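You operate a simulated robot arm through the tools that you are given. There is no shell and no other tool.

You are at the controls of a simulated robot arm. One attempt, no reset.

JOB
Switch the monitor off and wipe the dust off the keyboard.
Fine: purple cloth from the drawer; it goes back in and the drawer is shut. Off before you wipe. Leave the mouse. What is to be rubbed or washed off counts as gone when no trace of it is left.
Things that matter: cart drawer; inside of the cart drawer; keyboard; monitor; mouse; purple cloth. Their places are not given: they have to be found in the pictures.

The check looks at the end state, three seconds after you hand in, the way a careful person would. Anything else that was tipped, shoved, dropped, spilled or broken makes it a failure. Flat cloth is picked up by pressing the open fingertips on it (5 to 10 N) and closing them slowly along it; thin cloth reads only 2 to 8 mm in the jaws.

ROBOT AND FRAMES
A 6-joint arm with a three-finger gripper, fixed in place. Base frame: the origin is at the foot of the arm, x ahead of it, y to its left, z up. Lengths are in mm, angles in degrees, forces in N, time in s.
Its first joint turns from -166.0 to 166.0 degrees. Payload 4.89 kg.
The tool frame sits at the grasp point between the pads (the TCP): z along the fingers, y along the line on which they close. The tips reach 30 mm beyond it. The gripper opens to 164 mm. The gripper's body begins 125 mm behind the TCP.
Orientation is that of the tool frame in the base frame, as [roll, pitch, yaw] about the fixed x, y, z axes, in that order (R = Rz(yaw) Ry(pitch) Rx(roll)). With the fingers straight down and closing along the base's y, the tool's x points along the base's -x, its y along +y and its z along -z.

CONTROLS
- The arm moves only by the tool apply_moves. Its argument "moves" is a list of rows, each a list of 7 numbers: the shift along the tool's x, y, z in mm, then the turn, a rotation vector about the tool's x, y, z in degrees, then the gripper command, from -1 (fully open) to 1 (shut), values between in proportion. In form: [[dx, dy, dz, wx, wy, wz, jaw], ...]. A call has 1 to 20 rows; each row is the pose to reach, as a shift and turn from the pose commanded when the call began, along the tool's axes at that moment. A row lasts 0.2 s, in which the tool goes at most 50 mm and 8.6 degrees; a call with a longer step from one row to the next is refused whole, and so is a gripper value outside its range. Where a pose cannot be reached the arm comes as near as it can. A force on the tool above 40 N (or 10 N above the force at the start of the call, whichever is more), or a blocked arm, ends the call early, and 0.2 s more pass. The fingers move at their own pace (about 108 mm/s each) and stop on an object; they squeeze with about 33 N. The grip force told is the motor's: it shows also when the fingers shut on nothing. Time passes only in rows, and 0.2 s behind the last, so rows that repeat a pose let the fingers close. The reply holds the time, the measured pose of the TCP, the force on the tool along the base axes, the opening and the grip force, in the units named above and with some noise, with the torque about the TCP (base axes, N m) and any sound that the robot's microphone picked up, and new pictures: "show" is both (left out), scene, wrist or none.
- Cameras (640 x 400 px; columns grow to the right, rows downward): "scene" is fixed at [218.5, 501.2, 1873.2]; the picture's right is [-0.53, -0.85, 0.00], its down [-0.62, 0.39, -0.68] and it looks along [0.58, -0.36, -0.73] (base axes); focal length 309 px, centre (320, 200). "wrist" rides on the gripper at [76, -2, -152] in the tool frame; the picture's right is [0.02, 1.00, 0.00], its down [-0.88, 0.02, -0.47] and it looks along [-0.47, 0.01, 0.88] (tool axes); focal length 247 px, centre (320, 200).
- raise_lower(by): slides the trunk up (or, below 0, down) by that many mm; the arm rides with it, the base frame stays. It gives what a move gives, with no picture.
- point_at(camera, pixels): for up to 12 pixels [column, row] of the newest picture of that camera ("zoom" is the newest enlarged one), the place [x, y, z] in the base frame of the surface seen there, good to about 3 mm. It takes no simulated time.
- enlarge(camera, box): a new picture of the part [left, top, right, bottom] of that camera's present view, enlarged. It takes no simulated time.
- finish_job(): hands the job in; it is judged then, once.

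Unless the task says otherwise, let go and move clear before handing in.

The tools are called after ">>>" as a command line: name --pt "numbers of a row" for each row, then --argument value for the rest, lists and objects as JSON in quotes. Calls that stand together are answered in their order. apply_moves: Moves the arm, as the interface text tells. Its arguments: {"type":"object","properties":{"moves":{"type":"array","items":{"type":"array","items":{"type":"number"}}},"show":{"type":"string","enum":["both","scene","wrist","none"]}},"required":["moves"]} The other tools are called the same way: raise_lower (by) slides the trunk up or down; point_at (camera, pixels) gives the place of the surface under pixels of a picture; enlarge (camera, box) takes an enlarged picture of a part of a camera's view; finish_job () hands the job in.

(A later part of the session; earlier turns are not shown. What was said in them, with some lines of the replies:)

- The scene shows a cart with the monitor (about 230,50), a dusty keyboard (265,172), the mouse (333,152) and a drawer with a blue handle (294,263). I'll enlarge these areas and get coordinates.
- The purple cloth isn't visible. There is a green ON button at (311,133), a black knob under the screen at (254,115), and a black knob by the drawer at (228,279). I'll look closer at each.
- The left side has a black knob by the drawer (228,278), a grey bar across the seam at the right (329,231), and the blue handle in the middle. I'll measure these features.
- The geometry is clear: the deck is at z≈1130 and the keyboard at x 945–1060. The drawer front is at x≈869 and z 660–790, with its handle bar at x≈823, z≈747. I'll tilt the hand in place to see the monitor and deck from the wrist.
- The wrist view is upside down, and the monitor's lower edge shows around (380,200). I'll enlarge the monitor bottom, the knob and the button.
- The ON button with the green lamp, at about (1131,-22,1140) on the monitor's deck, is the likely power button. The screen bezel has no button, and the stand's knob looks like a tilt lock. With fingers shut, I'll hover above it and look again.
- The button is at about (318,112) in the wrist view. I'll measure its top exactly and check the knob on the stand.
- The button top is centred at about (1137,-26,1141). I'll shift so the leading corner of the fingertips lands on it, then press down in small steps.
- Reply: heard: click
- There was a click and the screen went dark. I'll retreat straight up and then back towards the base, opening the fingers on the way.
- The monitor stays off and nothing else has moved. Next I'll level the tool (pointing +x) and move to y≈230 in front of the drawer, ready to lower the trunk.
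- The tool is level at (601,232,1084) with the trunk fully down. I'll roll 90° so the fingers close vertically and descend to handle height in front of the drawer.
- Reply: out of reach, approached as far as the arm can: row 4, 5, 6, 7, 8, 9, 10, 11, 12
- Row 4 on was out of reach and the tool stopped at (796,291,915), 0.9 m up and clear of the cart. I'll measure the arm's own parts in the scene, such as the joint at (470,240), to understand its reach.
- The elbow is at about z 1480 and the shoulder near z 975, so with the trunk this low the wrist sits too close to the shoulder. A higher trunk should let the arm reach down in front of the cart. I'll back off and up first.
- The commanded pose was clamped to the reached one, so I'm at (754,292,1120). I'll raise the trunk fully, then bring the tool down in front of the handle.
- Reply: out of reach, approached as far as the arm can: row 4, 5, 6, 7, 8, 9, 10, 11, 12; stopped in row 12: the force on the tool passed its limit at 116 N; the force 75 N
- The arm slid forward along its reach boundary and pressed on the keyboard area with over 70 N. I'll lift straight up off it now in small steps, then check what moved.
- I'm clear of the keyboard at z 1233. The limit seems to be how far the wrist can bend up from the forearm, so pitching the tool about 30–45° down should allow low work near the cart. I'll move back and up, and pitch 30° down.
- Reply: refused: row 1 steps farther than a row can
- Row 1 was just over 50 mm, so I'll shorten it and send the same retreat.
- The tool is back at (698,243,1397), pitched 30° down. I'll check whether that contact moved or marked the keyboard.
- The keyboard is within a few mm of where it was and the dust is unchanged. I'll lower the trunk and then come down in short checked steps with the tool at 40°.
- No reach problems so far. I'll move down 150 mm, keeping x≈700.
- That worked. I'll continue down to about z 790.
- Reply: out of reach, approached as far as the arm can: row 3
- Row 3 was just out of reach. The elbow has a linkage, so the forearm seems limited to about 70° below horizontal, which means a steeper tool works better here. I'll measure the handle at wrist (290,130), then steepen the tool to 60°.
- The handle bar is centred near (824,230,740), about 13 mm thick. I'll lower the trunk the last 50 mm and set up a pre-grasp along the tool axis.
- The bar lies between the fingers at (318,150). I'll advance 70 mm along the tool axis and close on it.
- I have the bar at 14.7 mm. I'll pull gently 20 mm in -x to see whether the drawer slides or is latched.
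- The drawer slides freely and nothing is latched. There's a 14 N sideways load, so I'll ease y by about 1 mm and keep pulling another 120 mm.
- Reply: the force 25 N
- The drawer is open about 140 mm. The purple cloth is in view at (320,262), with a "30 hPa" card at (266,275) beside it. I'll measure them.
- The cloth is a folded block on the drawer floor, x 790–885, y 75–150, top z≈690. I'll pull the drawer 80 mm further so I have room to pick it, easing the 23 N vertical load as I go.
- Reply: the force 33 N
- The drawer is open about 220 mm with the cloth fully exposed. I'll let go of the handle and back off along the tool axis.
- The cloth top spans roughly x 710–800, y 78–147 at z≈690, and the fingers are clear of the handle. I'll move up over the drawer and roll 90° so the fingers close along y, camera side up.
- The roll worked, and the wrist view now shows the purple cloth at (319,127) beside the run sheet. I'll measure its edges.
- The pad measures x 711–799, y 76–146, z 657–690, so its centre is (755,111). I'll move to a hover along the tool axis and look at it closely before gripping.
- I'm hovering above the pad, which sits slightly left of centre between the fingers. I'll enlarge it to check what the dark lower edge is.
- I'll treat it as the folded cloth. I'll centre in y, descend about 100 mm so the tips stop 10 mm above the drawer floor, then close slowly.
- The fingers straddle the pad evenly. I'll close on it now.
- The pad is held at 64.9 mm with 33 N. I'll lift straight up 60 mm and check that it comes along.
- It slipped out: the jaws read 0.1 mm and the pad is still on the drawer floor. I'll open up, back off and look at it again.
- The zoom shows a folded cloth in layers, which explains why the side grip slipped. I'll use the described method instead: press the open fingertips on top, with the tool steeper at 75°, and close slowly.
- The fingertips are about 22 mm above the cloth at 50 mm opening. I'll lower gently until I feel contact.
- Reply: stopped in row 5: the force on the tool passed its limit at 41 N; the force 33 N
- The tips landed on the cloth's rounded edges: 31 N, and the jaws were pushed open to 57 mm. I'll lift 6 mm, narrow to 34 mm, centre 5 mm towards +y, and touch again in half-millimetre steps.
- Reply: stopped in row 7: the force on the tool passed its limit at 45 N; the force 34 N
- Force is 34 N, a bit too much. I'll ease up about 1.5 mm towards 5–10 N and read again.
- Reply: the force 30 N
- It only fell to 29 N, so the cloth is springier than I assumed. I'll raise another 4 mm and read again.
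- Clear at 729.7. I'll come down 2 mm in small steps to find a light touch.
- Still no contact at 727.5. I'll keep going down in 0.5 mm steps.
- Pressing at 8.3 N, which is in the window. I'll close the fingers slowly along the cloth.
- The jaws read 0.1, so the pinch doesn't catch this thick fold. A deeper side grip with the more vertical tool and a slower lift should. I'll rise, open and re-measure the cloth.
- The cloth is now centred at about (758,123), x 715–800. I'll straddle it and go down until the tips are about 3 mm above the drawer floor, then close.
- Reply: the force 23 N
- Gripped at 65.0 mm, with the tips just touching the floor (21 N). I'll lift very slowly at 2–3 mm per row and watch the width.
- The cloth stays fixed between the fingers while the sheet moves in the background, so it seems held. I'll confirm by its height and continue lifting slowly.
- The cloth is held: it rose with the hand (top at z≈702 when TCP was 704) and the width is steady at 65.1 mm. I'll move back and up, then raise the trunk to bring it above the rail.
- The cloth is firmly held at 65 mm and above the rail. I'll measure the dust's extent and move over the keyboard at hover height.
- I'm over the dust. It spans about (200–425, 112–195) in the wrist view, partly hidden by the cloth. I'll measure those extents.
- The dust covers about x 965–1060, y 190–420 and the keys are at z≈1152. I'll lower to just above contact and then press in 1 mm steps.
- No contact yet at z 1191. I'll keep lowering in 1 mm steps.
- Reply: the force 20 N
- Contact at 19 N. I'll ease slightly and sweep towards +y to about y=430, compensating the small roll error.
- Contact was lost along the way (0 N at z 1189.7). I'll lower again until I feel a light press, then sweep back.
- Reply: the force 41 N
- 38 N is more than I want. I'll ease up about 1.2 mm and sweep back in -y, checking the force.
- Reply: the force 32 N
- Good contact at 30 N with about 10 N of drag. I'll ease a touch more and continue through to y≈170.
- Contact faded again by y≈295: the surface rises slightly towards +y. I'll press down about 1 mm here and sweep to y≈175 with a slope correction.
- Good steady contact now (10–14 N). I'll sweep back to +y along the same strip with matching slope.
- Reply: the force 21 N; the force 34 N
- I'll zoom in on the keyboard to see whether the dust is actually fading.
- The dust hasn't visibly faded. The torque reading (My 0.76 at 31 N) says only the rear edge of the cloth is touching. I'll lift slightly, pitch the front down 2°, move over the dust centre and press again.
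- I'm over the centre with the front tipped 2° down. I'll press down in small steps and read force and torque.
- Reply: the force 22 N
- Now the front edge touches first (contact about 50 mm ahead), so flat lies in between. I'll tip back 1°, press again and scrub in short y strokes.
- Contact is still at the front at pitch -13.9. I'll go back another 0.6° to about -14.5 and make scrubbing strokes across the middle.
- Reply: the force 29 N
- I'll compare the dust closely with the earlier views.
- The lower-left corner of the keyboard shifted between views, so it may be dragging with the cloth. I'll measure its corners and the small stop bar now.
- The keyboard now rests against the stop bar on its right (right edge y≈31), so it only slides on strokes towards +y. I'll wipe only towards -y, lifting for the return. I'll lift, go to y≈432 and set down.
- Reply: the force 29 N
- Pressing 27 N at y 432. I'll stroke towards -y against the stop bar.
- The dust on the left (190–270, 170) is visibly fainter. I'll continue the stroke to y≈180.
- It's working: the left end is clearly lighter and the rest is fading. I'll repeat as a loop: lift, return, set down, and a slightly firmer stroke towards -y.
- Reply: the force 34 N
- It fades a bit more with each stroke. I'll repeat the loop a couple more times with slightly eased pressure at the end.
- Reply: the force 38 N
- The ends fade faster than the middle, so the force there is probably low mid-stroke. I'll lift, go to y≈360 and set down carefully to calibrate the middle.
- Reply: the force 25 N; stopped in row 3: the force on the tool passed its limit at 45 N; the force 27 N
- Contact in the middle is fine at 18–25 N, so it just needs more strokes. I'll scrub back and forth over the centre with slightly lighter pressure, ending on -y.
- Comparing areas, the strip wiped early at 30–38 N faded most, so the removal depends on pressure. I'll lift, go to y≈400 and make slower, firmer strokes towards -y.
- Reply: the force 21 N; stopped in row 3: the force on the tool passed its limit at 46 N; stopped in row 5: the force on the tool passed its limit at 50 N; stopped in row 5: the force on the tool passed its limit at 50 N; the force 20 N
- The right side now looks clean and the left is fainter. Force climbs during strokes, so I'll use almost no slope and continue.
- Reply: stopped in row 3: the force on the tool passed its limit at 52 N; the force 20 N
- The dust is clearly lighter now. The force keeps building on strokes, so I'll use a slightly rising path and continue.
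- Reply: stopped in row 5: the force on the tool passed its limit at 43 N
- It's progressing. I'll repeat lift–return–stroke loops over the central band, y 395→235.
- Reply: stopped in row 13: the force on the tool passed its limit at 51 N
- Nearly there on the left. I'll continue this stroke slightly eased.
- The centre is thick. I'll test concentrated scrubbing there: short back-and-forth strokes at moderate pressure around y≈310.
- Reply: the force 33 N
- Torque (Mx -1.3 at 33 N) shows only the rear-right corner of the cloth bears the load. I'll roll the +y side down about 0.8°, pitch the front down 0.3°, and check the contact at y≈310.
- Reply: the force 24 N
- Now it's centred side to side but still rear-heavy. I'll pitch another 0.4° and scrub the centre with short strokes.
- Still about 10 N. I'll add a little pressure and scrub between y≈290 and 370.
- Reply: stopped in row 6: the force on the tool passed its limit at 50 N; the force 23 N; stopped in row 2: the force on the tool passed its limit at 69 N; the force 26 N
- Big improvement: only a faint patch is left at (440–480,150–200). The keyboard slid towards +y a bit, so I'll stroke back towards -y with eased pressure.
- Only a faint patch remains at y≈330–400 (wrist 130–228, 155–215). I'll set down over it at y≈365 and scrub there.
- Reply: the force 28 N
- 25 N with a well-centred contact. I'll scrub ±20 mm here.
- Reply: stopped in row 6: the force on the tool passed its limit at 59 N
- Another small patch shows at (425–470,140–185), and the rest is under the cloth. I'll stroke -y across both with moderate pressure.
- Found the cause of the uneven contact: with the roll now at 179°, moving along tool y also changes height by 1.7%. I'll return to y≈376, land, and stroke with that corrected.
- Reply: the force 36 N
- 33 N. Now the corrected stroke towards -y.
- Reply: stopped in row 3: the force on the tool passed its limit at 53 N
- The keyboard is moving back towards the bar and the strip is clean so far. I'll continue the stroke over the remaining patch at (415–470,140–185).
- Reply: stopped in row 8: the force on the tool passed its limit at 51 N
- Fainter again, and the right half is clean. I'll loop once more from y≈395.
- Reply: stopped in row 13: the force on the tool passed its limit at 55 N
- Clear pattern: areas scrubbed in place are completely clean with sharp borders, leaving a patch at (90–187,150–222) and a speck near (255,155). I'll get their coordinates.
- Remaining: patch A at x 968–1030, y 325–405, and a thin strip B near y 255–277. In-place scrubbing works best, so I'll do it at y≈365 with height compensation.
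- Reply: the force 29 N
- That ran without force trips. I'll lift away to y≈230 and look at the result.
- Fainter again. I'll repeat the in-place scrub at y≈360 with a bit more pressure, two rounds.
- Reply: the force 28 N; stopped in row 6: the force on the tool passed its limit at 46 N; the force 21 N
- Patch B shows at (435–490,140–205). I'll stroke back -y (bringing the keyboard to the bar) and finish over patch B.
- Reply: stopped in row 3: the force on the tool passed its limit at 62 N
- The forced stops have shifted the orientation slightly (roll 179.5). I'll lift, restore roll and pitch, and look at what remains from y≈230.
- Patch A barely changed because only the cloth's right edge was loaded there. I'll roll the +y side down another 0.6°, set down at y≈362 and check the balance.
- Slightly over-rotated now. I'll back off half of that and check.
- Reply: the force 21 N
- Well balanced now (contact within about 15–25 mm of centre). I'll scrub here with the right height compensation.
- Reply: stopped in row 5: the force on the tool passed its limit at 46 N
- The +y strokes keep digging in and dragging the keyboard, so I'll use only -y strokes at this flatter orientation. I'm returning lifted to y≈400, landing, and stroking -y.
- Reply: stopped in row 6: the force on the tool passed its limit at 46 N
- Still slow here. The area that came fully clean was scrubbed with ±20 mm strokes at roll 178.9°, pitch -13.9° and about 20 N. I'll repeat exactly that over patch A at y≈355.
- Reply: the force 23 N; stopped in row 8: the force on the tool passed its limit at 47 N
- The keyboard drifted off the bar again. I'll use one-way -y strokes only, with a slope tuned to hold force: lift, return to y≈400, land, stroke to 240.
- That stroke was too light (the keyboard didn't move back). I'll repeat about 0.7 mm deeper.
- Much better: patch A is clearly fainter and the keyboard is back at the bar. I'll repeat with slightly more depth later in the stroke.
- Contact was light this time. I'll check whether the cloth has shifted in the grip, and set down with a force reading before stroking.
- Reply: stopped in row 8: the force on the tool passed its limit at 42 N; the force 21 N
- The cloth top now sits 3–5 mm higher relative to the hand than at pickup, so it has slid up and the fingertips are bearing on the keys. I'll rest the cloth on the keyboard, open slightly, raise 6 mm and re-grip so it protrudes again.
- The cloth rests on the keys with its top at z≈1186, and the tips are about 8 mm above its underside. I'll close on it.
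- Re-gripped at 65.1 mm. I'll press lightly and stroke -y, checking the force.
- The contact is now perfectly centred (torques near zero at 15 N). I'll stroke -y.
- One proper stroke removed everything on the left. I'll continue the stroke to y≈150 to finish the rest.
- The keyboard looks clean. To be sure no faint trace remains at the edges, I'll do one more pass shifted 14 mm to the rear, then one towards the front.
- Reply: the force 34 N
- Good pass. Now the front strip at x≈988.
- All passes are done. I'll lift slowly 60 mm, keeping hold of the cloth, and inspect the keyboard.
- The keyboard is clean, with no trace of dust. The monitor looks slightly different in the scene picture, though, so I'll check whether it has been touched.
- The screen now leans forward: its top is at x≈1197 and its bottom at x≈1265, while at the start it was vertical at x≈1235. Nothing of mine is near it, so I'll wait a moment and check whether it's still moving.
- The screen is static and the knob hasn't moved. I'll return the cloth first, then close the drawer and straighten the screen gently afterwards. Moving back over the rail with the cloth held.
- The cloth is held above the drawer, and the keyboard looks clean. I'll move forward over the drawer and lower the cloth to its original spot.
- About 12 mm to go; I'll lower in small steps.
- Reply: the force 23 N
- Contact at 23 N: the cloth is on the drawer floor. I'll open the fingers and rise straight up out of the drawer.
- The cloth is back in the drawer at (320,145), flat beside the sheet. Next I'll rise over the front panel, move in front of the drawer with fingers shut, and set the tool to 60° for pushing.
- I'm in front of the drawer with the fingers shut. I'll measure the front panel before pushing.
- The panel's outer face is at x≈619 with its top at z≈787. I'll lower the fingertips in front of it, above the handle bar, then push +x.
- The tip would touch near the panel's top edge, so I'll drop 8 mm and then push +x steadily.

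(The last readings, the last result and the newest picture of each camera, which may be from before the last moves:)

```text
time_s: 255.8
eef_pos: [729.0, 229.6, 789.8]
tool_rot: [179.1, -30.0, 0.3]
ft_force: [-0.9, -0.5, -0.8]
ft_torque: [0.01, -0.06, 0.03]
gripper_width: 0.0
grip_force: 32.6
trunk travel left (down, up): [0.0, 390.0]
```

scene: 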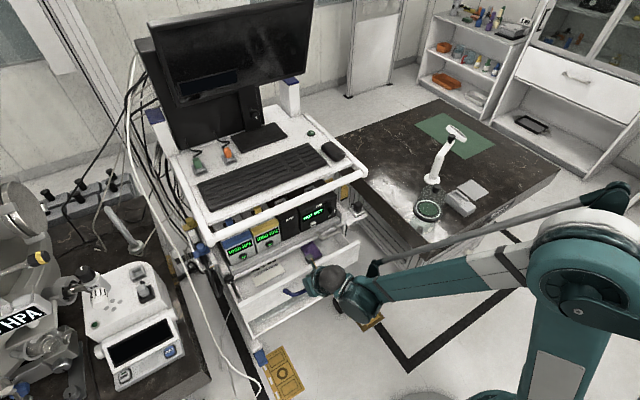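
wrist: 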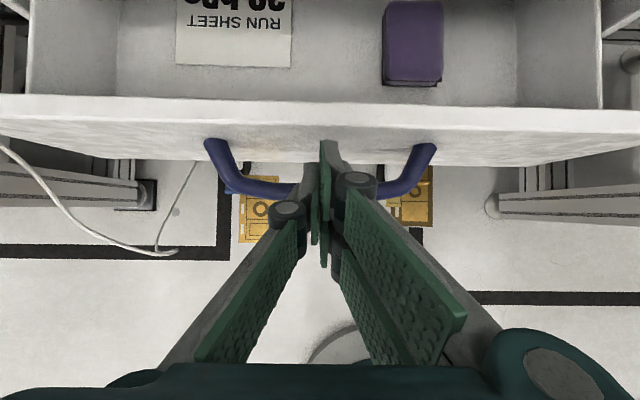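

The drawer is closing smoothly with its contents undisturbed. I'll continue, slowing near the end.

>>> apply_moves --pt "13 0 7.5 0 0 0 1" --pt "26 0 15 0 0 0 1" --pt "39 0 22.5 0 0 0 1" --pt "52 0 30 0 0 0 1" --pt "65 0 37.5 0 0 0 1" --pt "78 0 45 0 0 0 1" --pt "87 0 50 0 0 0 1" --pt "91 0 52.5 0 0 0 1"

```text
time_s: 257.6
eef_pos: [831.5, 228.4, 789.8]
tool_rot: [179.1, -29.8, 0.2]
ft_force: [-32.5, -2.9, -1.0]
ft_torque: [0.05, 0.35, -0.2]
gripper_width: 0.0
grip_force: 33.2
trunk travel left (down, up): [0.0, 390.0]
```

scene: 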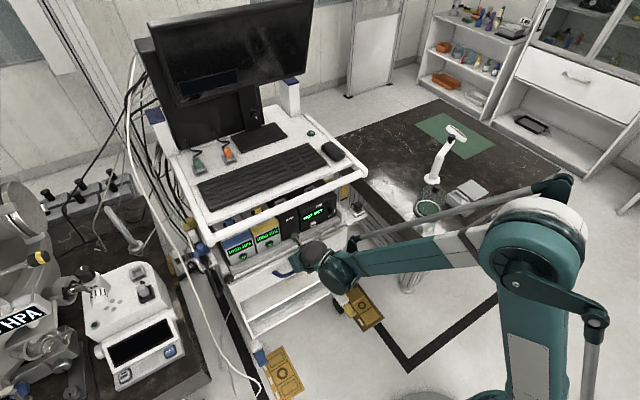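
wrist: 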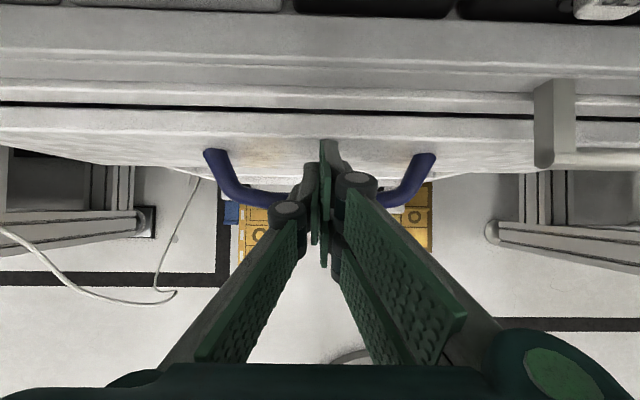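

There's 32 N of resistance, so the drawer seems to be at its stop. I'll measure the panel against its original position (869).

>>> point_at --camera "wrist" --pixels '[[240, 145], [400, 140], [150, 140], [500, 135], [240, 122], [400, 118], [320, 105]]'

>>> point_at --camera "scene" --pixels '[[232, 284], [345, 231], [344.5, 243], [239, 299], [280, 278], [250, 285]]'

>>> enlarge --camera "scene" --box '[190, 200, 390, 325]'

```text
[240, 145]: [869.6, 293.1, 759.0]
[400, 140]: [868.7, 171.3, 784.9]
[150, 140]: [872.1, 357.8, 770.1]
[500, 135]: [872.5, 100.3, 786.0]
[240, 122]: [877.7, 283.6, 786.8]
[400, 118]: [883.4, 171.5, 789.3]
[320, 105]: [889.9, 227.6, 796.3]
```

```text
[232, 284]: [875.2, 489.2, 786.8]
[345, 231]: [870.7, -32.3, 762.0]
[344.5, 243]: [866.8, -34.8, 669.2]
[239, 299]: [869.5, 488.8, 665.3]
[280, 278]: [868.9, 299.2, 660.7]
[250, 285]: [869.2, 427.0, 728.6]
```

```text
3.20 times, centred on (290, 262) of scene
```

zoom: 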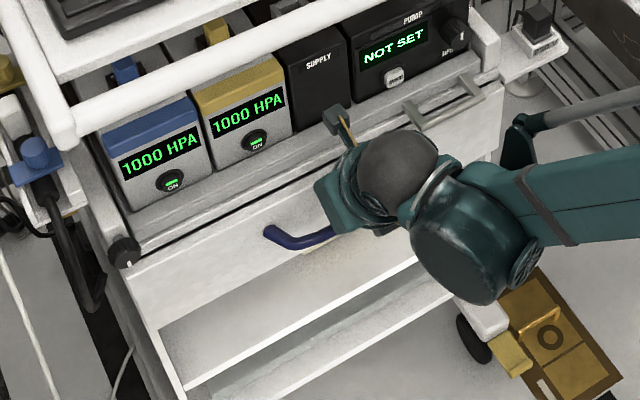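

The drawer is fully shut: the panel is at x≈869, the same as at the start. I'll back off from it, raise the trunk, and go and straighten the screen.

>>> apply_moves --pt "-9 0 -5 0 0 0 1" --pt "-26 0 -15 0 0 0 1" --pt "-60 0 -38 0 0 0 1" --pt "-92 0 -65 0 0 0 1" --pt "-115 0 -100 0 0 0 1" --show "none"

>>> raise_lower --by 390

>>> enlarge --camera "scene" --box '[130, 0, 350, 138]'

>>> point_at --camera "scene" --pixels '[[152, 22], [230, 8], [300, 1], [155, 28], [230, 14], [305, 4], [178, 103], [240, 90], [305, 72], [200, 50], [310, 40]]'

```text
time_s: 258.8
eef_pos: [684.1, 230.2, 818.0]
tool_rot: [178.9, -29.8, 0.3]
ft_force: [2.5, 1.3, -2.2]
ft_torque: [-0.1, 0.21, -0.08]
gripper_width: 0.0
grip_force: 33.0
trunk travel left (down, up): [0.0, 390.0]
```

```text
time_s: 262.5
eef_pos: [682.8, 229.8, 1208.5]
tool_rot: [179.1, -30.1, 0.4]
ft_force: [0.0, 0.2, -0.3]
ft_torque: [-0.02, 0.03, -0.02]
gripper_width: 0.1
grip_force: 33.5
trunk travel left (down, up): [-390.0, 0.0]
```

```text
2.90 times, centred on (240, 69) of scene
```

zoom: 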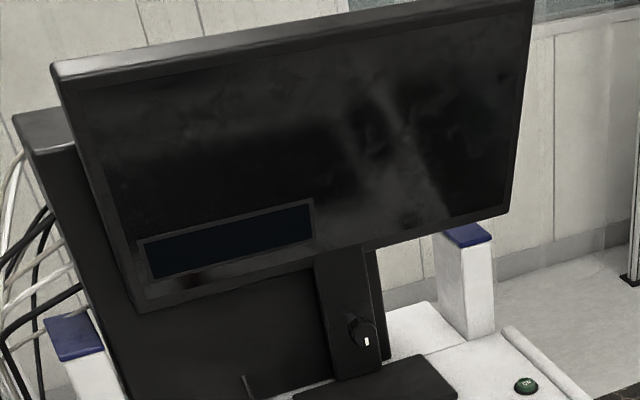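

```text
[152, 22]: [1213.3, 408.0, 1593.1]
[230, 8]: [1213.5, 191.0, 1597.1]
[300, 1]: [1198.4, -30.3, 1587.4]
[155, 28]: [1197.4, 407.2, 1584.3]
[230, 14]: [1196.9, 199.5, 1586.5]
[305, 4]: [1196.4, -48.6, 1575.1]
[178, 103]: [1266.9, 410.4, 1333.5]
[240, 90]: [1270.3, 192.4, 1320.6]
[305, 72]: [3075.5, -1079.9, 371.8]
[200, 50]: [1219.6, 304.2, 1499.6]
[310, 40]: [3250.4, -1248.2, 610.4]
```

The screen is tilted about 15° forward (top x≈1197, bottom x≈1267). I'll raise the hand to screen height with the tool level and fingers shut, well in front of it.

>>> apply_moves --pt "29 4 -34 0 7.5 0 1" --pt "58 8 -68 0 15 0 1" --pt "88 11 -102 0 22.5 0 1" --pt "117 15 -136 0 30 0 1" --pt "146 19 -170 0 37.5 0 1" --pt "175 23 -204 0 45 0 1" --pt "205 26 -238 0 52.5 0 1" --pt "234 30 -271 0 60 0 1" --pt "234 30 -271 0 60 0 1"

```text
time_s: 264.5
eef_pos: [750.5, 205.3, 1560.5]
tool_rot: [87.0, -89.3, 92.9]
ft_force: [-0.7, -0.4, 0.2]
ft_torque: [0.02, -0.01, 0.01]
gripper_width: 0.2
grip_force: 33.0
trunk travel left (down, up): [-390.0, 0.0]
```

scene: 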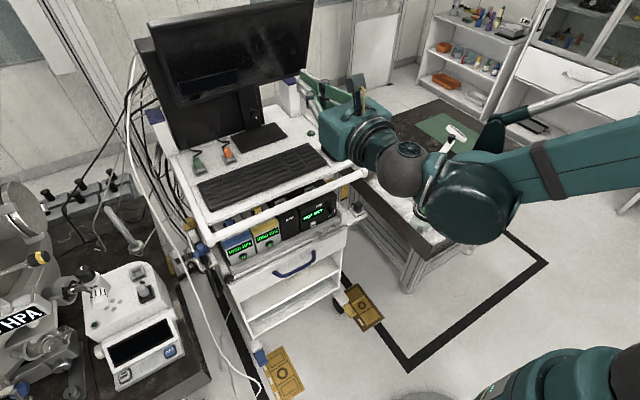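
wrist: 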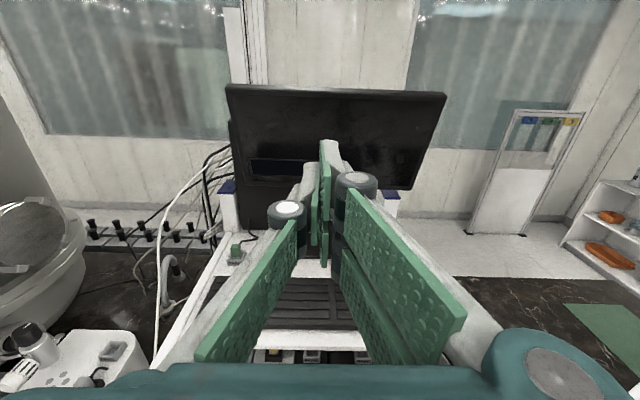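

The tool is level and pointing at the screen, with its top bezel at wrist row ≈ 92. I'll measure the bezel for the contact point.

>>> point_at --camera "wrist" --pixels '[[330, 88], [330, 91], [330, 94], [330, 98], [300, 92], [300, 96], [236, 95], [440, 98], [300, 130], [270, 180], [400, 185]]'

>>> enlarge --camera "wrist" --box '[210, 70, 460, 226]'

```text
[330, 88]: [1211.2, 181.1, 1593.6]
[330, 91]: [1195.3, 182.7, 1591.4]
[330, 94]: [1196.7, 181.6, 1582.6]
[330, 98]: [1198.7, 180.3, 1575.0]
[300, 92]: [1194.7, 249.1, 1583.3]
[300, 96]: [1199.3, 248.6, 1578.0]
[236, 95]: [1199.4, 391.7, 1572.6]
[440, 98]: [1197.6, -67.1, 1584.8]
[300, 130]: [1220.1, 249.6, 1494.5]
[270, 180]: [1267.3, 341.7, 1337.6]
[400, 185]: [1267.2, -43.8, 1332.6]
```

```text
2.56 times, centred on (335, 148) of wrist
```

zoom: 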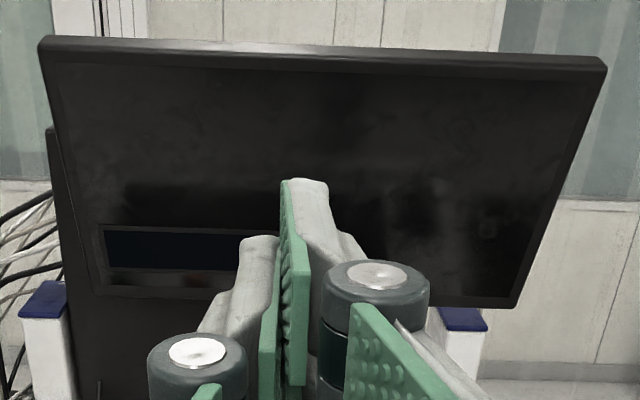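

The screen centre is at y≈163, with the top bezel at z≈1575–1590. I'll approach to about 30 mm in front of it.

>>> apply_moves --pt "1 5 44 0 0 0 1" --pt "2 10 88 0 0 0 1" --pt "4 15 132 0 0 0 1" --pt "5 20 176 0 0 0 1" --pt "6 25 220 0 0 0 1" --pt "8 30 264 0 0 0 1" --pt "9 35 308 0 0 0 1" --pt "10 40 350 0 0 0 1" --pt "10 42 385 0 0 0 1" --pt "10 42 385 0 0 0 1"

```text
time_s: 266.7
eef_pos: [1133.6, 159.7, 1572.5]
tool_rot: [92.7, -89.3, 87.1]
ft_force: [0.9, 0.0, -1.3]
ft_torque: [0.0, -0.12, -0.01]
gripper_width: 0.0
grip_force: 33.0
trunk travel left (down, up): [-390.0, 0.0]
```

scene: 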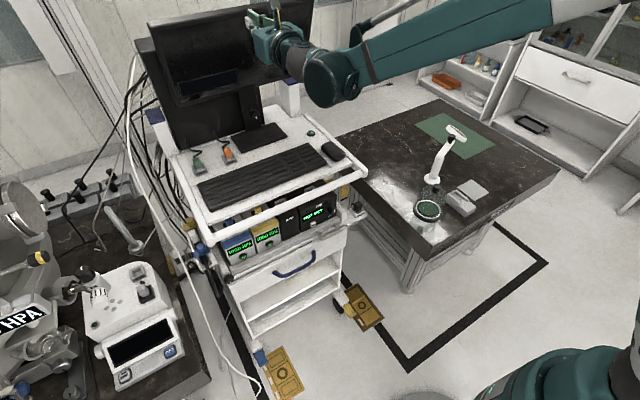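
wrist: 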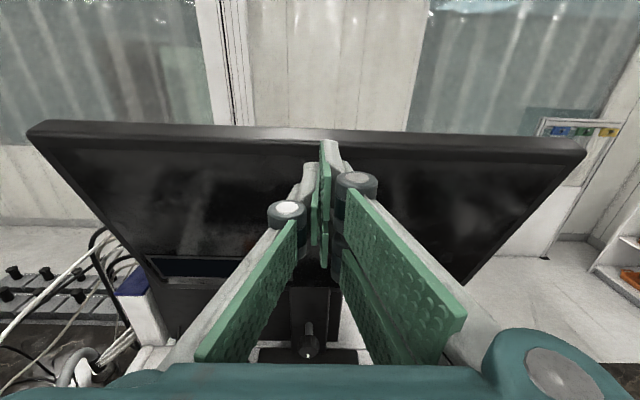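

The fingertips are about 33 mm from the bezel. I'll advance and make gentle contact, then push a few mm and read the force.

>>> apply_moves --pt "0 0 15 0 0 0 1" --pt "0 0 27 0 0 0 1" --pt "0 0 32 0 0 0 1" --pt "0 0 35 0 0 0 1" --pt "0 0 38 0 0 0 1" --pt "0 0 41 0 0 0 1" --show "none"

```text
time_s: 268.1
eef_pos: [1170.8, 162.1, 1573.3]
tool_rot: [85.7, -89.2, 94.2]
ft_force: [-16.1, -0.3, 4.3]
ft_torque: [-0.05, -0.42, -0.03]
gripper_width: 0.0
grip_force: 32.8
trunk travel left (down, up): [-390.0, 0.0]
stopped in row 6: the force on the tool passed its limit at 46 N (the readings are from after the stop); the commanded pose is now the measured one
```

It resisted: over 40 N after a few mm. I'll check whether the screen moved at all.

>>> apply_moves --pt "0 0 0 0 0 0 1" --show "both"

>>> point_at --camera "scene" --pixels '[[155, 28], [200, 20], [178, 103], [240, 90], [200, 50], [250, 80]]'

>>> point_at --camera "wrist" --pixels '[[100, 130], [250, 150], [450, 155], [150, 180], [450, 250], [180, 250], [560, 150]]'

```text
time_s: 268.5
eef_pos: [1170.7, 160.8, 1573.6]
tool_rot: [85.4, -89.2, 94.4]
ft_force: [-14.8, 0.2, 6.8]
ft_torque: [-0.06, -0.42, -0.04]
gripper_width: 0.2
grip_force: 32.7
trunk travel left (down, up): [-390.0, 0.0]
```

scene: 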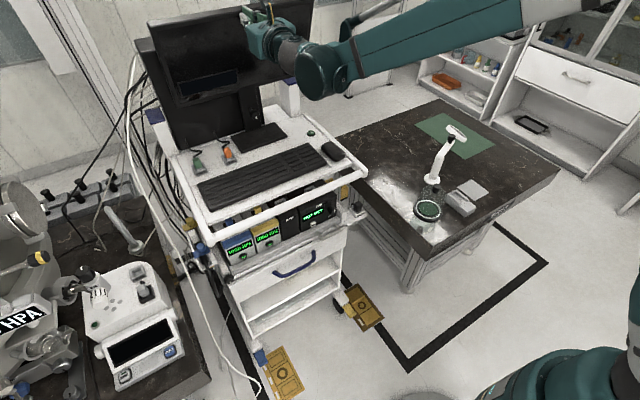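
wrist: 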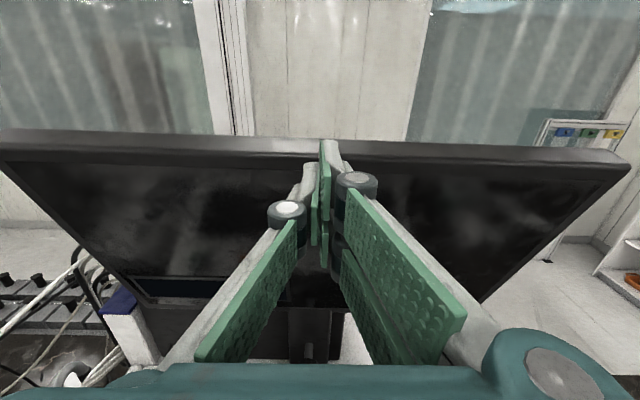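

```text
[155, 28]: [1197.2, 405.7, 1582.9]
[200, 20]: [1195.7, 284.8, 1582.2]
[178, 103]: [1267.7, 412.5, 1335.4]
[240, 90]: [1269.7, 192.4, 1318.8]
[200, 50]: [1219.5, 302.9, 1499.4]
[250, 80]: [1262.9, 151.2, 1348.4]
```

```text
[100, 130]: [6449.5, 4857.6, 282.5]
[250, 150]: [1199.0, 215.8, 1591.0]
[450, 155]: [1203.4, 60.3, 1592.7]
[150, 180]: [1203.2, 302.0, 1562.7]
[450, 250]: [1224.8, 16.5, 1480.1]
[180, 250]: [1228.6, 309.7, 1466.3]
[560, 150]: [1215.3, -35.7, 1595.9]
```

The screen hasn't moved; the hinge is stiff. Since my arm was never within 250 mm of it, I'll try a steady, moderate push for a couple of seconds to see if it gives at all.

>>> apply_moves --pt "0 0 0.7 0 0 0 1" --pt "0 0 0.7 0 0 0 1" --pt "0 0 0.7 0 0 0 1" --pt "0 0 0.7 0 0 0 1" --pt "0 0 0.7 0 0 0 1" --pt "0 0 0.7 0 0 0 1" --pt "0 0 0.7 0 0 0 1" --pt "0 0 0.7 0 0 0 1" --show "none"

>>> point_at --camera "scene" --pixels '[[155, 28], [200, 20], [178, 103], [240, 90], [200, 50]]'

```text
time_s: 270.3
eef_pos: [1171.7, 160.5, 1572.6]
tool_rot: [87.1, -89.1, 92.9]
ft_force: [-11.0, -0.2, 5.1]
ft_torque: [0.0, -0.36, 0.0]
gripper_width: 0.1
grip_force: 32.7
trunk travel left (down, up): [-390.0, 0.0]
```

```text
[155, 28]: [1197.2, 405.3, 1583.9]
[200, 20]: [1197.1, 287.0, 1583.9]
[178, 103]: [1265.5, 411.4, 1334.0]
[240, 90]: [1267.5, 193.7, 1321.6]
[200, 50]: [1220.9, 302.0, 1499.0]
```

Force relaxed from 15 to 11 N while I pushed, so the hinge may be yielding slowly. I'll push about 2 mm further and hold.

>>> apply_moves --pt "0 0 0.7 0 0 0 1" --pt "0 0 1.4 0 0 0 1" --pt "0 0 2 0 0 0 1" --pt "0 0 2.4 0 0 0 1" --pt "0 0 2.8 0 0 0 1" --pt "0 0 3.2 0 0 0 1" --pt "0 0 3.6 0 0 0 1" --pt "0 0 4 0 0 0 1" --pt "0 0 4.4 0 0 0 1" --pt "0 0 4.8 0 0 0 1" --show "none"

```text
time_s: 272.5
eef_pos: [1176.3, 160.8, 1572.6]
tool_rot: [83.6, -89.1, 96.3]
ft_force: [-21.6, 0.6, 10.5]
ft_torque: [-0.03, -0.69, -0.01]
gripper_width: 0.0
grip_force: 32.6
trunk travel left (down, up): [-390.0, 0.0]
```

It yields: the tip moved 4.6 mm at 22 N, so the hinge is heavily damped. I'll keep pushing slowly.

>>> apply_moves --pt "0 0 0.6 0 0 0 1" --pt "0 0 1.2 0 0 0 1" --pt "0 0 1.8 0 0 0 1" --pt "0 0 2.4 0 0 0 1" --pt "0 0 3 0 0 0 1" --pt "0 0 3.6 0 0 0 1" --pt "0 0 4.2 0 0 0 1" --pt "0 0 4.8 0 0 0 1" --pt "0 0 5.4 0 0 0 1" --pt "0 0 6 0 0 0 1" --pt "0 0 6.6 0 0 0 1" --pt "0 0 7.2 0 0 0 1" --pt "0 0 7.8 0 0 0 1" --pt "0 0 8.4 0 0 0 1" --pt "0 0 9 0 0 0 1" --show "none"

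>>> point_at --camera "scene" --pixels '[[155, 28], [200, 20], [178, 103], [240, 90], [200, 50]]'

```text
time_s: 275.7
eef_pos: [1183.7, 163.0, 1574.0]
tool_rot: [80.4, -89.2, 99.5]
ft_force: [-30.7, 0.2, 14.4]
ft_torque: [-0.03, -1.08, -0.12]
gripper_width: 0.2
grip_force: 32.5
trunk travel left (down, up): [-390.0, 0.0]
```

```text
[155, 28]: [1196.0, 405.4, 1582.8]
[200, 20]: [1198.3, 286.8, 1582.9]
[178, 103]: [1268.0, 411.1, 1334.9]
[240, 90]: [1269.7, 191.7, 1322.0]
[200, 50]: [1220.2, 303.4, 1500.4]
```

I need a fresh picture for measuring. I'll continue the slow push and take one.

>>> apply_moves --pt "0 0 0.5 0 0 0 1" --pt "0 0 1 0 0 0 1" --pt "0 0 1.5 0 0 0 1" --pt "0 0 2 0 0 0 1" --pt "0 0 2.5 0 0 0 1" --show "both"

>>> point_at --camera "scene" --pixels '[[155, 28], [200, 20], [178, 103], [240, 90], [200, 50], [240, 130], [265, 135], [250, 120]]'

>>> enlarge --camera "scene" --box '[130, 0, 350, 138]'

```text
time_s: 276.9
eef_pos: [1186.2, 162.0, 1573.9]
tool_rot: [81.0, -89.2, 98.9]
ft_force: [-28.8, 3.5, 13.1]
ft_torque: [-0.12, -1.06, 0.0]
gripper_width: 0.0
grip_force: 32.7
trunk travel left (down, up): [-390.0, 0.0]
```

scene: 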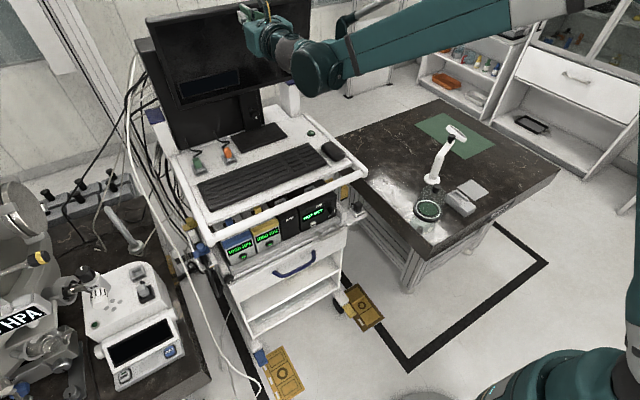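
wrist: 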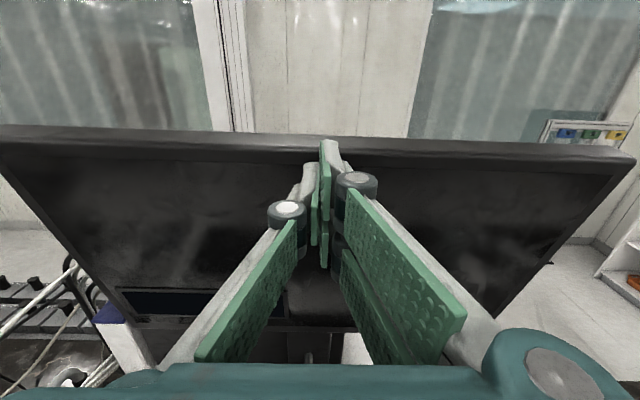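

```text
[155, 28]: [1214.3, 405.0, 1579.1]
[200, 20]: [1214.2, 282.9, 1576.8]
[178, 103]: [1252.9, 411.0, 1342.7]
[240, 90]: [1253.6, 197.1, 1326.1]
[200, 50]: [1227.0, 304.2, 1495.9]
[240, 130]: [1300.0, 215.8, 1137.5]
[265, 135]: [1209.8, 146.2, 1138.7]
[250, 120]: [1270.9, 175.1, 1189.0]
```

```text
2.90 times, centred on (240, 69) of scene
```

zoom: 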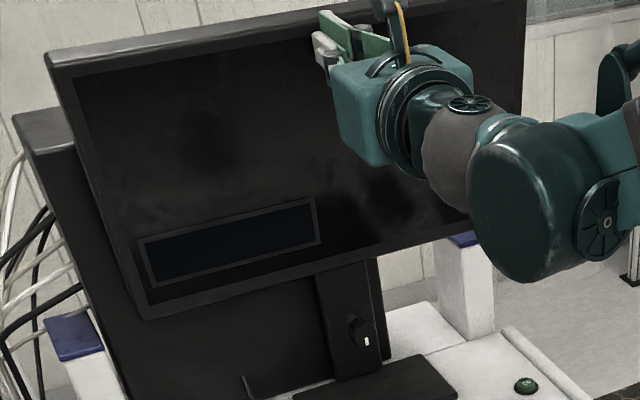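

It's working: the top is now at x≈1214 and the bottom at x≈1253, about 9° tilt. I'll keep pushing slowly at the same rate.

>>> apply_moves --pt "0 0 0.55 0 0 0 1" --pt "0 0 1.1 0 0 0 1" --pt "0 0 1.65 0 0 0 1" --pt "0 0 2.2 0 0 0 1" --pt "0 0 2.75 0 0 0 1" --pt "0 0 3.3 0 0 0 1" --pt "0 0 3.85 0 0 0 1" --pt "0 0 4.4 0 0 0 1" --pt "0 0 4.95 0 0 0 1" --pt "0 0 5.5 0 0 0 1" --pt "0 0 6.05 0 0 0 1" --pt "0 0 6.6 0 0 0 1" --pt "0 0 7.15 0 0 0 1" --pt "0 0 7.7 0 0 0 1" --pt "0 0 8.25 0 0 0 1" --pt "0 0 8.8 0 0 0 1" --pt "0 0 9.35 0 0 0 1" --pt "0 0 9.9 0 0 0 1" --show "scene"

>>> point_at --camera "scene" --pixels '[[155, 28], [200, 20], [178, 103], [240, 90], [200, 50]]'

```text
time_s: 280.7
eef_pos: [1196.4, 161.7, 1573.8]
tool_rot: [80.2, -89.2, 99.7]
ft_force: [-32.6, -3.5, 11.6]
ft_torque: [0.04, -1.22, -0.19]
gripper_width: 0.1
grip_force: 32.6
trunk travel left (down, up): [-390.0, 0.0]
```

scene: 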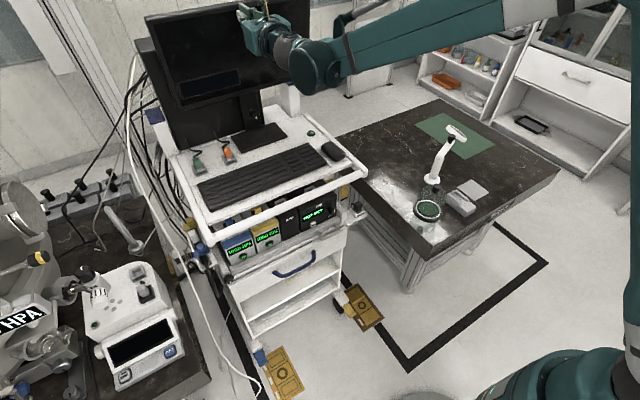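

```text
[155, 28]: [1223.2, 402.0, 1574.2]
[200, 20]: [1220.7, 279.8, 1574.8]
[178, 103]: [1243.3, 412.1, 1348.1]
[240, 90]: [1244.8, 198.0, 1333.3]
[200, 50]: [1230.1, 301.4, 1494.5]
```

Down to about 5.5°. Continuing.

>>> apply_moves --pt "0 0 0.55 0 0 0 1" --pt "0 0 1.1 0 0 0 1" --pt "0 0 1.65 0 0 0 1" --pt "0 0 2.2 0 0 0 1" --pt "0 0 2.75 0 0 0 1" --pt "0 0 3.3 0 0 0 1" --pt "0 0 3.85 0 0 0 1" --pt "0 0 4.4 0 0 0 1" --pt "0 0 4.95 0 0 0 1" --pt "0 0 5.5 0 0 0 1" --pt "0 0 6.05 0 0 0 1" --pt "0 0 6.6 0 0 0 1" --pt "0 0 7.15 0 0 0 1" --pt "0 0 7.7 0 0 0 1" --pt "0 0 8.25 0 0 0 1" --pt "0 0 8.8 0 0 0 1" --show "scene"

>>> point_at --camera "scene" --pixels '[[155, 28], [200, 20], [178, 103], [240, 90], [200, 50]]'

```text
time_s: 284.1
eef_pos: [1205.7, 161.5, 1574.7]
tool_rot: [83.4, -89.2, 96.5]
ft_force: [-24.4, 0.8, 5.5]
ft_torque: [0.0, -0.87, -0.11]
gripper_width: 5.9
grip_force: 45.1
trunk travel left (down, up): [-390.0, 0.0]
```

scene: 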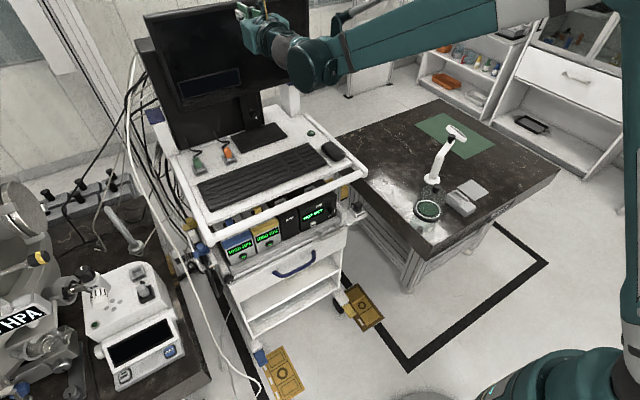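

```text
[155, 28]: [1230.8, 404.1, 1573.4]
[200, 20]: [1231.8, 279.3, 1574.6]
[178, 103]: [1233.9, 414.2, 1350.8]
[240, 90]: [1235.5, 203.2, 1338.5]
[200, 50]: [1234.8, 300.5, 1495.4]
```

It's almost upright: top x≈1231, bottom x≈1234. The jaws read 5.9 mm though, so I'll look before the last small push.

>>> apply_moves --pt "0 0 0.5 0 0 0 1" --pt "0 0 1 0 0 0 1" --pt "0 0 1.5 0 0 0 1" --pt "0 0 2 0 0 0 1" --show "both"

>>> point_at --camera "scene" --pixels '[[155, 28], [200, 20], [178, 103], [240, 90], [200, 50]]'

>>> enlarge --camera "wrist" --box '[250, 110, 400, 220]'

```text
time_s: 285.1
eef_pos: [1207.9, 160.5, 1574.6]
tool_rot: [83.6, -89.2, 96.2]
ft_force: [-20.6, 2.3, 11.6]
ft_torque: [-0.05, -0.57, 0.04]
gripper_width: 5.8
grip_force: 45.4
trunk travel left (down, up): [-390.0, 0.0]
```

scene: 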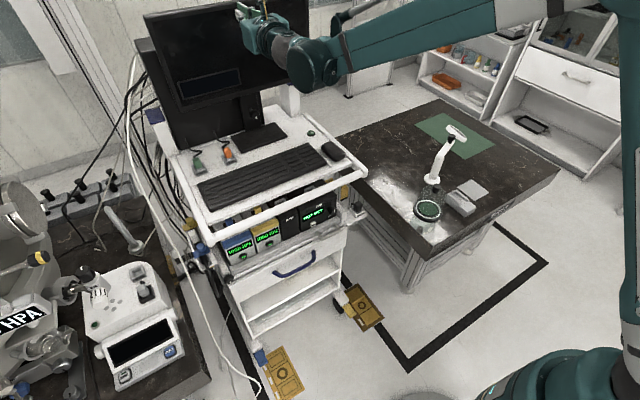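
wrist: 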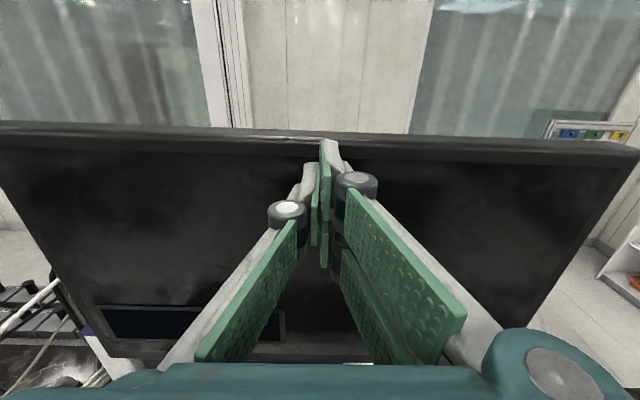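

```text
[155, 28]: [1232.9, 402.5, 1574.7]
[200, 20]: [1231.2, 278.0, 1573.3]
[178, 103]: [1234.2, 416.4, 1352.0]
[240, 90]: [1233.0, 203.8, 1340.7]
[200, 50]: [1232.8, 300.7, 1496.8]
```

```text
3.64 times, centred on (325, 165) of wrist
```

zoom: 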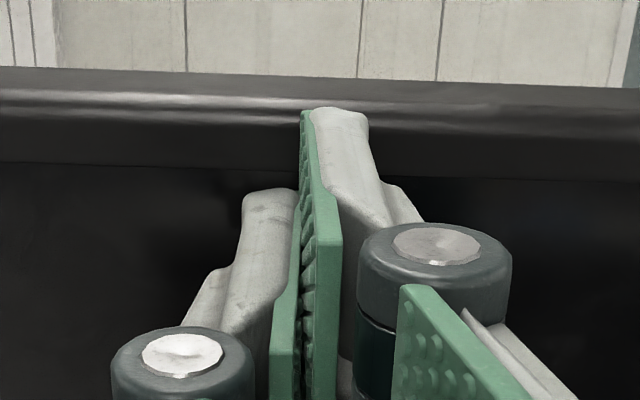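

The screen is upright again (x≈1232 top, 1233 bottom, matching the start). I'll retreat straight back slowly and then check that it stays.

>>> apply_moves --pt "0 0 -2 0 0 0 1" --pt "0 0 -6 0 0 0 1" --pt "0 0 -15 0 0 0 1" --pt "0 0 -40 0 0 0 1" --pt "0 0 -80 0 0 0 1" --pt "0 0 -120 0 0 0 1" --pt "0 0 -165 0 0 0 1" --pt "0 0 -210 0 0 0 1" --pt "0 0 -255 0 0 0 1" --pt "0 0 -300 0 0 0 1" --show "both"

>>> point_at --camera "scene" --pixels '[[155, 28], [200, 20], [178, 103], [240, 90], [200, 50], [308, 2], [186, 105], [148, 14], [255, 116]]'

>>> enlarge --camera "scene" --box '[130, 0, 350, 138]'

```text
time_s: 287.3
eef_pos: [911.8, 161.1, 1570.1]
tool_rot: [92.5, -89.1, 87.3]
ft_force: [0.6, 0.0, 0.2]
ft_torque: [0.0, -0.07, 0.01]
gripper_width: 0.0
grip_force: 44.6
trunk travel left (down, up): [-390.0, 0.0]
```

scene: 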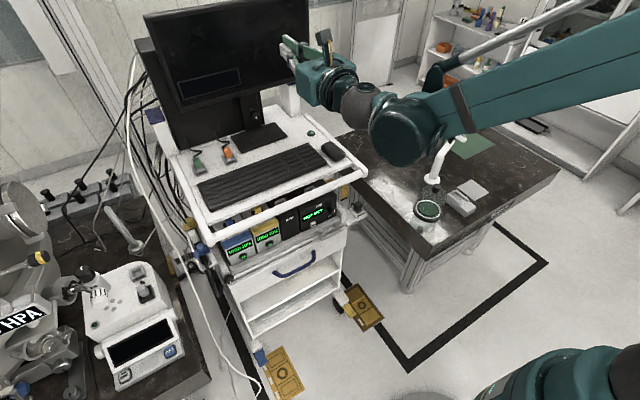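
wrist: 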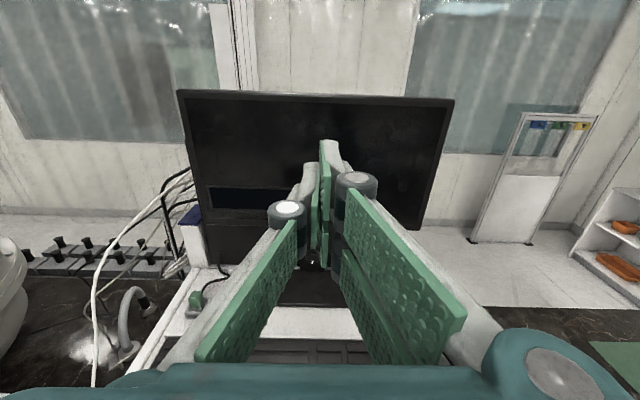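

```text
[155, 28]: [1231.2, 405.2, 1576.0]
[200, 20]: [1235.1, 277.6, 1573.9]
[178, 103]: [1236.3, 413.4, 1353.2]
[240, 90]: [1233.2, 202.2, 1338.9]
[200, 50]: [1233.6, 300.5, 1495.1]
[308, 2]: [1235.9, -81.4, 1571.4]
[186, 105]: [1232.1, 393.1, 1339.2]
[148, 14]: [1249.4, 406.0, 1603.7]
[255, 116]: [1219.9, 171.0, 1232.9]
```

```text
2.90 times, centred on (240, 69) of scene
```

zoom: 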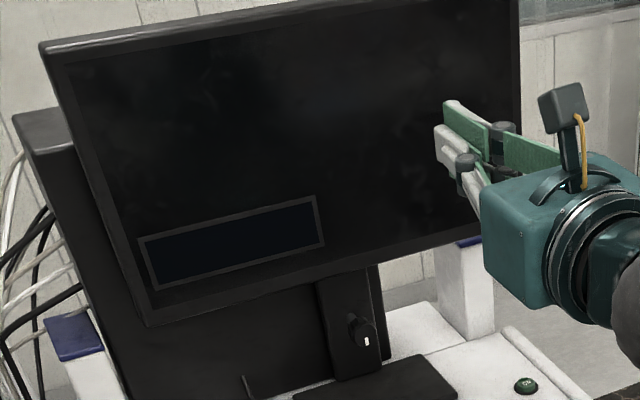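

The screen points match the initial ones exactly: (148,14) gives x 1249 and (308,2) gives x 1236. I'll wait about 3 s, moving clear to a neutral spot, and recheck the screen, keyboard, mouse and drawer.

>>> apply_moves --pt "0 0 -40 0 -7 0 0.5" --pt "0 0 -80 0 -14 0 0" --pt "0 0 -120 0 -21 0 -0.3" --pt "0 10 -160 0 -28 0 -0.5" --pt "0 20 -200 0 -35 0 -0.5" --pt "0 30 -240 0 -42 0 -0.5" --pt "0 40 -270 0 -49 0 -0.5" --pt "0 50 -270 0 -56 0 -0.5" --pt "0 50 -270 0 -56 0 -0.5" --pt "0 50 -270 0 -56 0 -0.5" --pt "0 50 -270 0 -56 0 -0.5" --pt "0 50 -270 0 -56 0 -0.5" --pt "0 50 -270 0 -56 0 -0.5" --pt "0 50 -270 0 -56 0 -0.5" --pt "0 50 -270 0 -56 0 -0.5" --pt "0 50 -270 0 -56 0 -0.5" --pt "0 50 -270 0 -56 0 -0.5" --show "both"

>>> point_at --camera "scene" --pixels '[[155, 28], [178, 103], [308, 2], [186, 105], [148, 14], [196, 186], [316, 145], [330, 165], [206, 209], [333, 152], [311, 133], [294, 263]]'

>>> enlarge --camera "scene" --box '[160, 110, 380, 248]'

>>> enlarge --camera "scene" --box '[190, 200, 390, 325]'

```text
time_s: 290.9
eef_pos: [638.5, 113.9, 1570.9]
tool_rot: [179.1, -34.0, 0.4]
ft_force: [-0.9, -0.3, -0.3]
ft_torque: [0.0, -0.01, -0.02]
gripper_width: 123.0
grip_force: 0.1
trunk travel left (down, up): [-390.0, 0.0]
```

scene: 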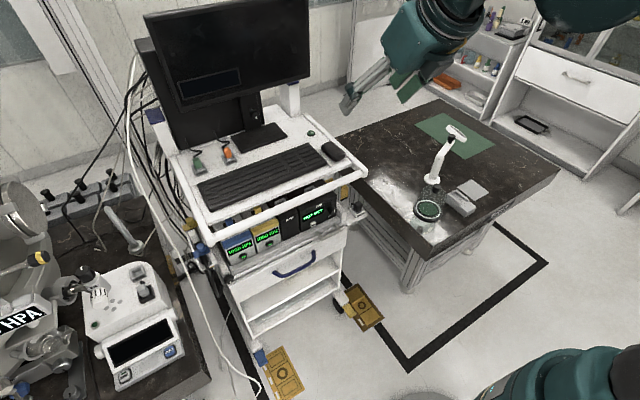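
wrist: 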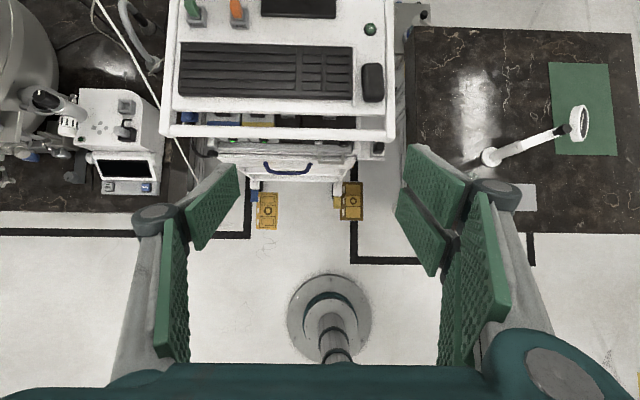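

```text
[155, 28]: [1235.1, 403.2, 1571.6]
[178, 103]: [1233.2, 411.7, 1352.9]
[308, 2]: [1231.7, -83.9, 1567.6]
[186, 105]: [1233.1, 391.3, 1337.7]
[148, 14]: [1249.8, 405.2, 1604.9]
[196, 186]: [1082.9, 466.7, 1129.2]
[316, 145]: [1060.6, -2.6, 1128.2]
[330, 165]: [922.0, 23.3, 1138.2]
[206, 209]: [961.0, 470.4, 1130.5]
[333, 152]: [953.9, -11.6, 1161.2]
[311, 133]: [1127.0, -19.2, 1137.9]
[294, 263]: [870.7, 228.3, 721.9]
```

```text
2.90 times, centred on (270, 179) of scene
```

zoom: 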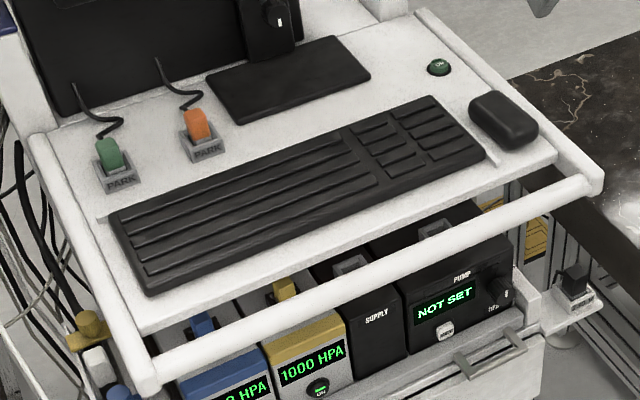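

```text
3.20 times, centred on (290, 262) of scene
```

zoom: 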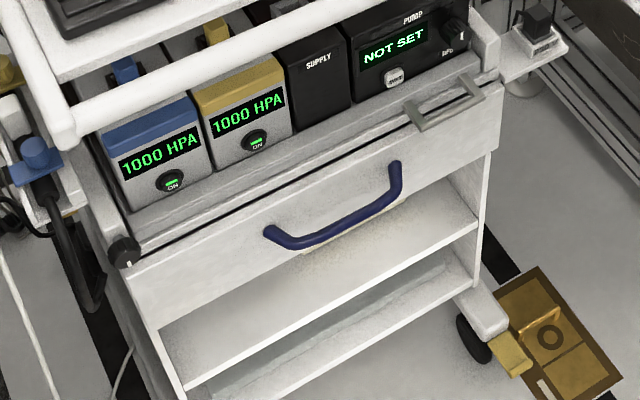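

Everything matches the start: screen upright and off, drawer shut, mouse in place, keyboard clean and against its stop. One last close look for dust traces.

>>> enlarge --camera "scene" --box '[190, 140, 270, 215]'

>>> enlarge --camera "scene" --box '[250, 130, 340, 200]'

>>> enlarge --camera "wrist" --box '[160, 20, 400, 120]'

```text
5.33 times, centred on (230, 178) of scene
```

zoom: 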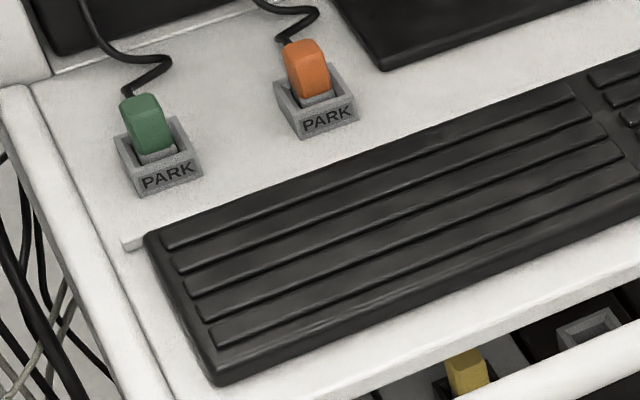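

```text
5.71 times, centred on (295, 165) of scene
```

zoom: 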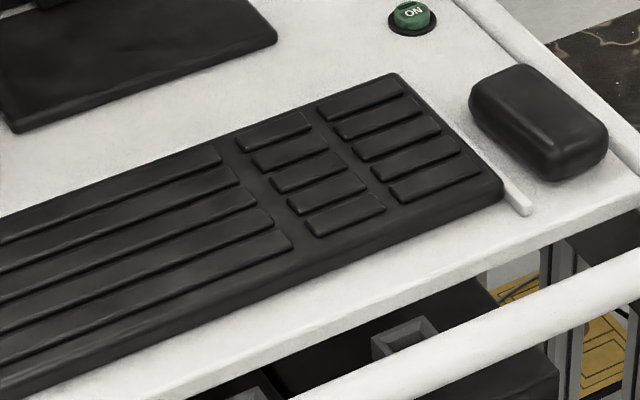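

```text
2.67 times, centred on (280, 70) of wrist
```

zoom: 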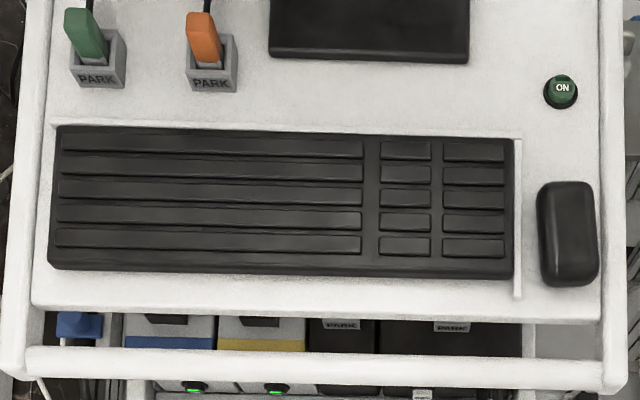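

No dust is left anywhere on the keyboard, the button lamp and screen are off, the drawer is shut with the cloth inside, and the mouse is where it was. The arm is clear, so I'm handing in.

>>> finish_job

```text
The job is handed in.
```

The monitor is off, the keyboard is clean with no dust visible in the final close-ups, and the purple cloth is back in the shut drawer. I switched the monitor off before wiping, and the mouse is where it was.

A few things did not go cleanly:

- **Keyboard:** Early on, an out-of-reach move made the hand hit the keyboard, with a force reading up to 116 N. The wiping strokes also slid it about. It now sits against its stop bar, roughly 10 mm to the right of where it started. I saw no marks on it.
- **Monitor tilt:** While I was wiping, the screen tilted about 15° forward. The arm was never near it by my estimate, so I don't know why. I pushed it slowly upright with closed fingers, and its position then matched the start to within a few millimetres. It was still upright about 3 s later.
- **Cloth:** My first two attempts to pick it up slipped. Most of the wiping did little until I re-gripped it so it stuck out below the fingertips. It went back to roughly the same spot in the drawer, next to the run sheet.
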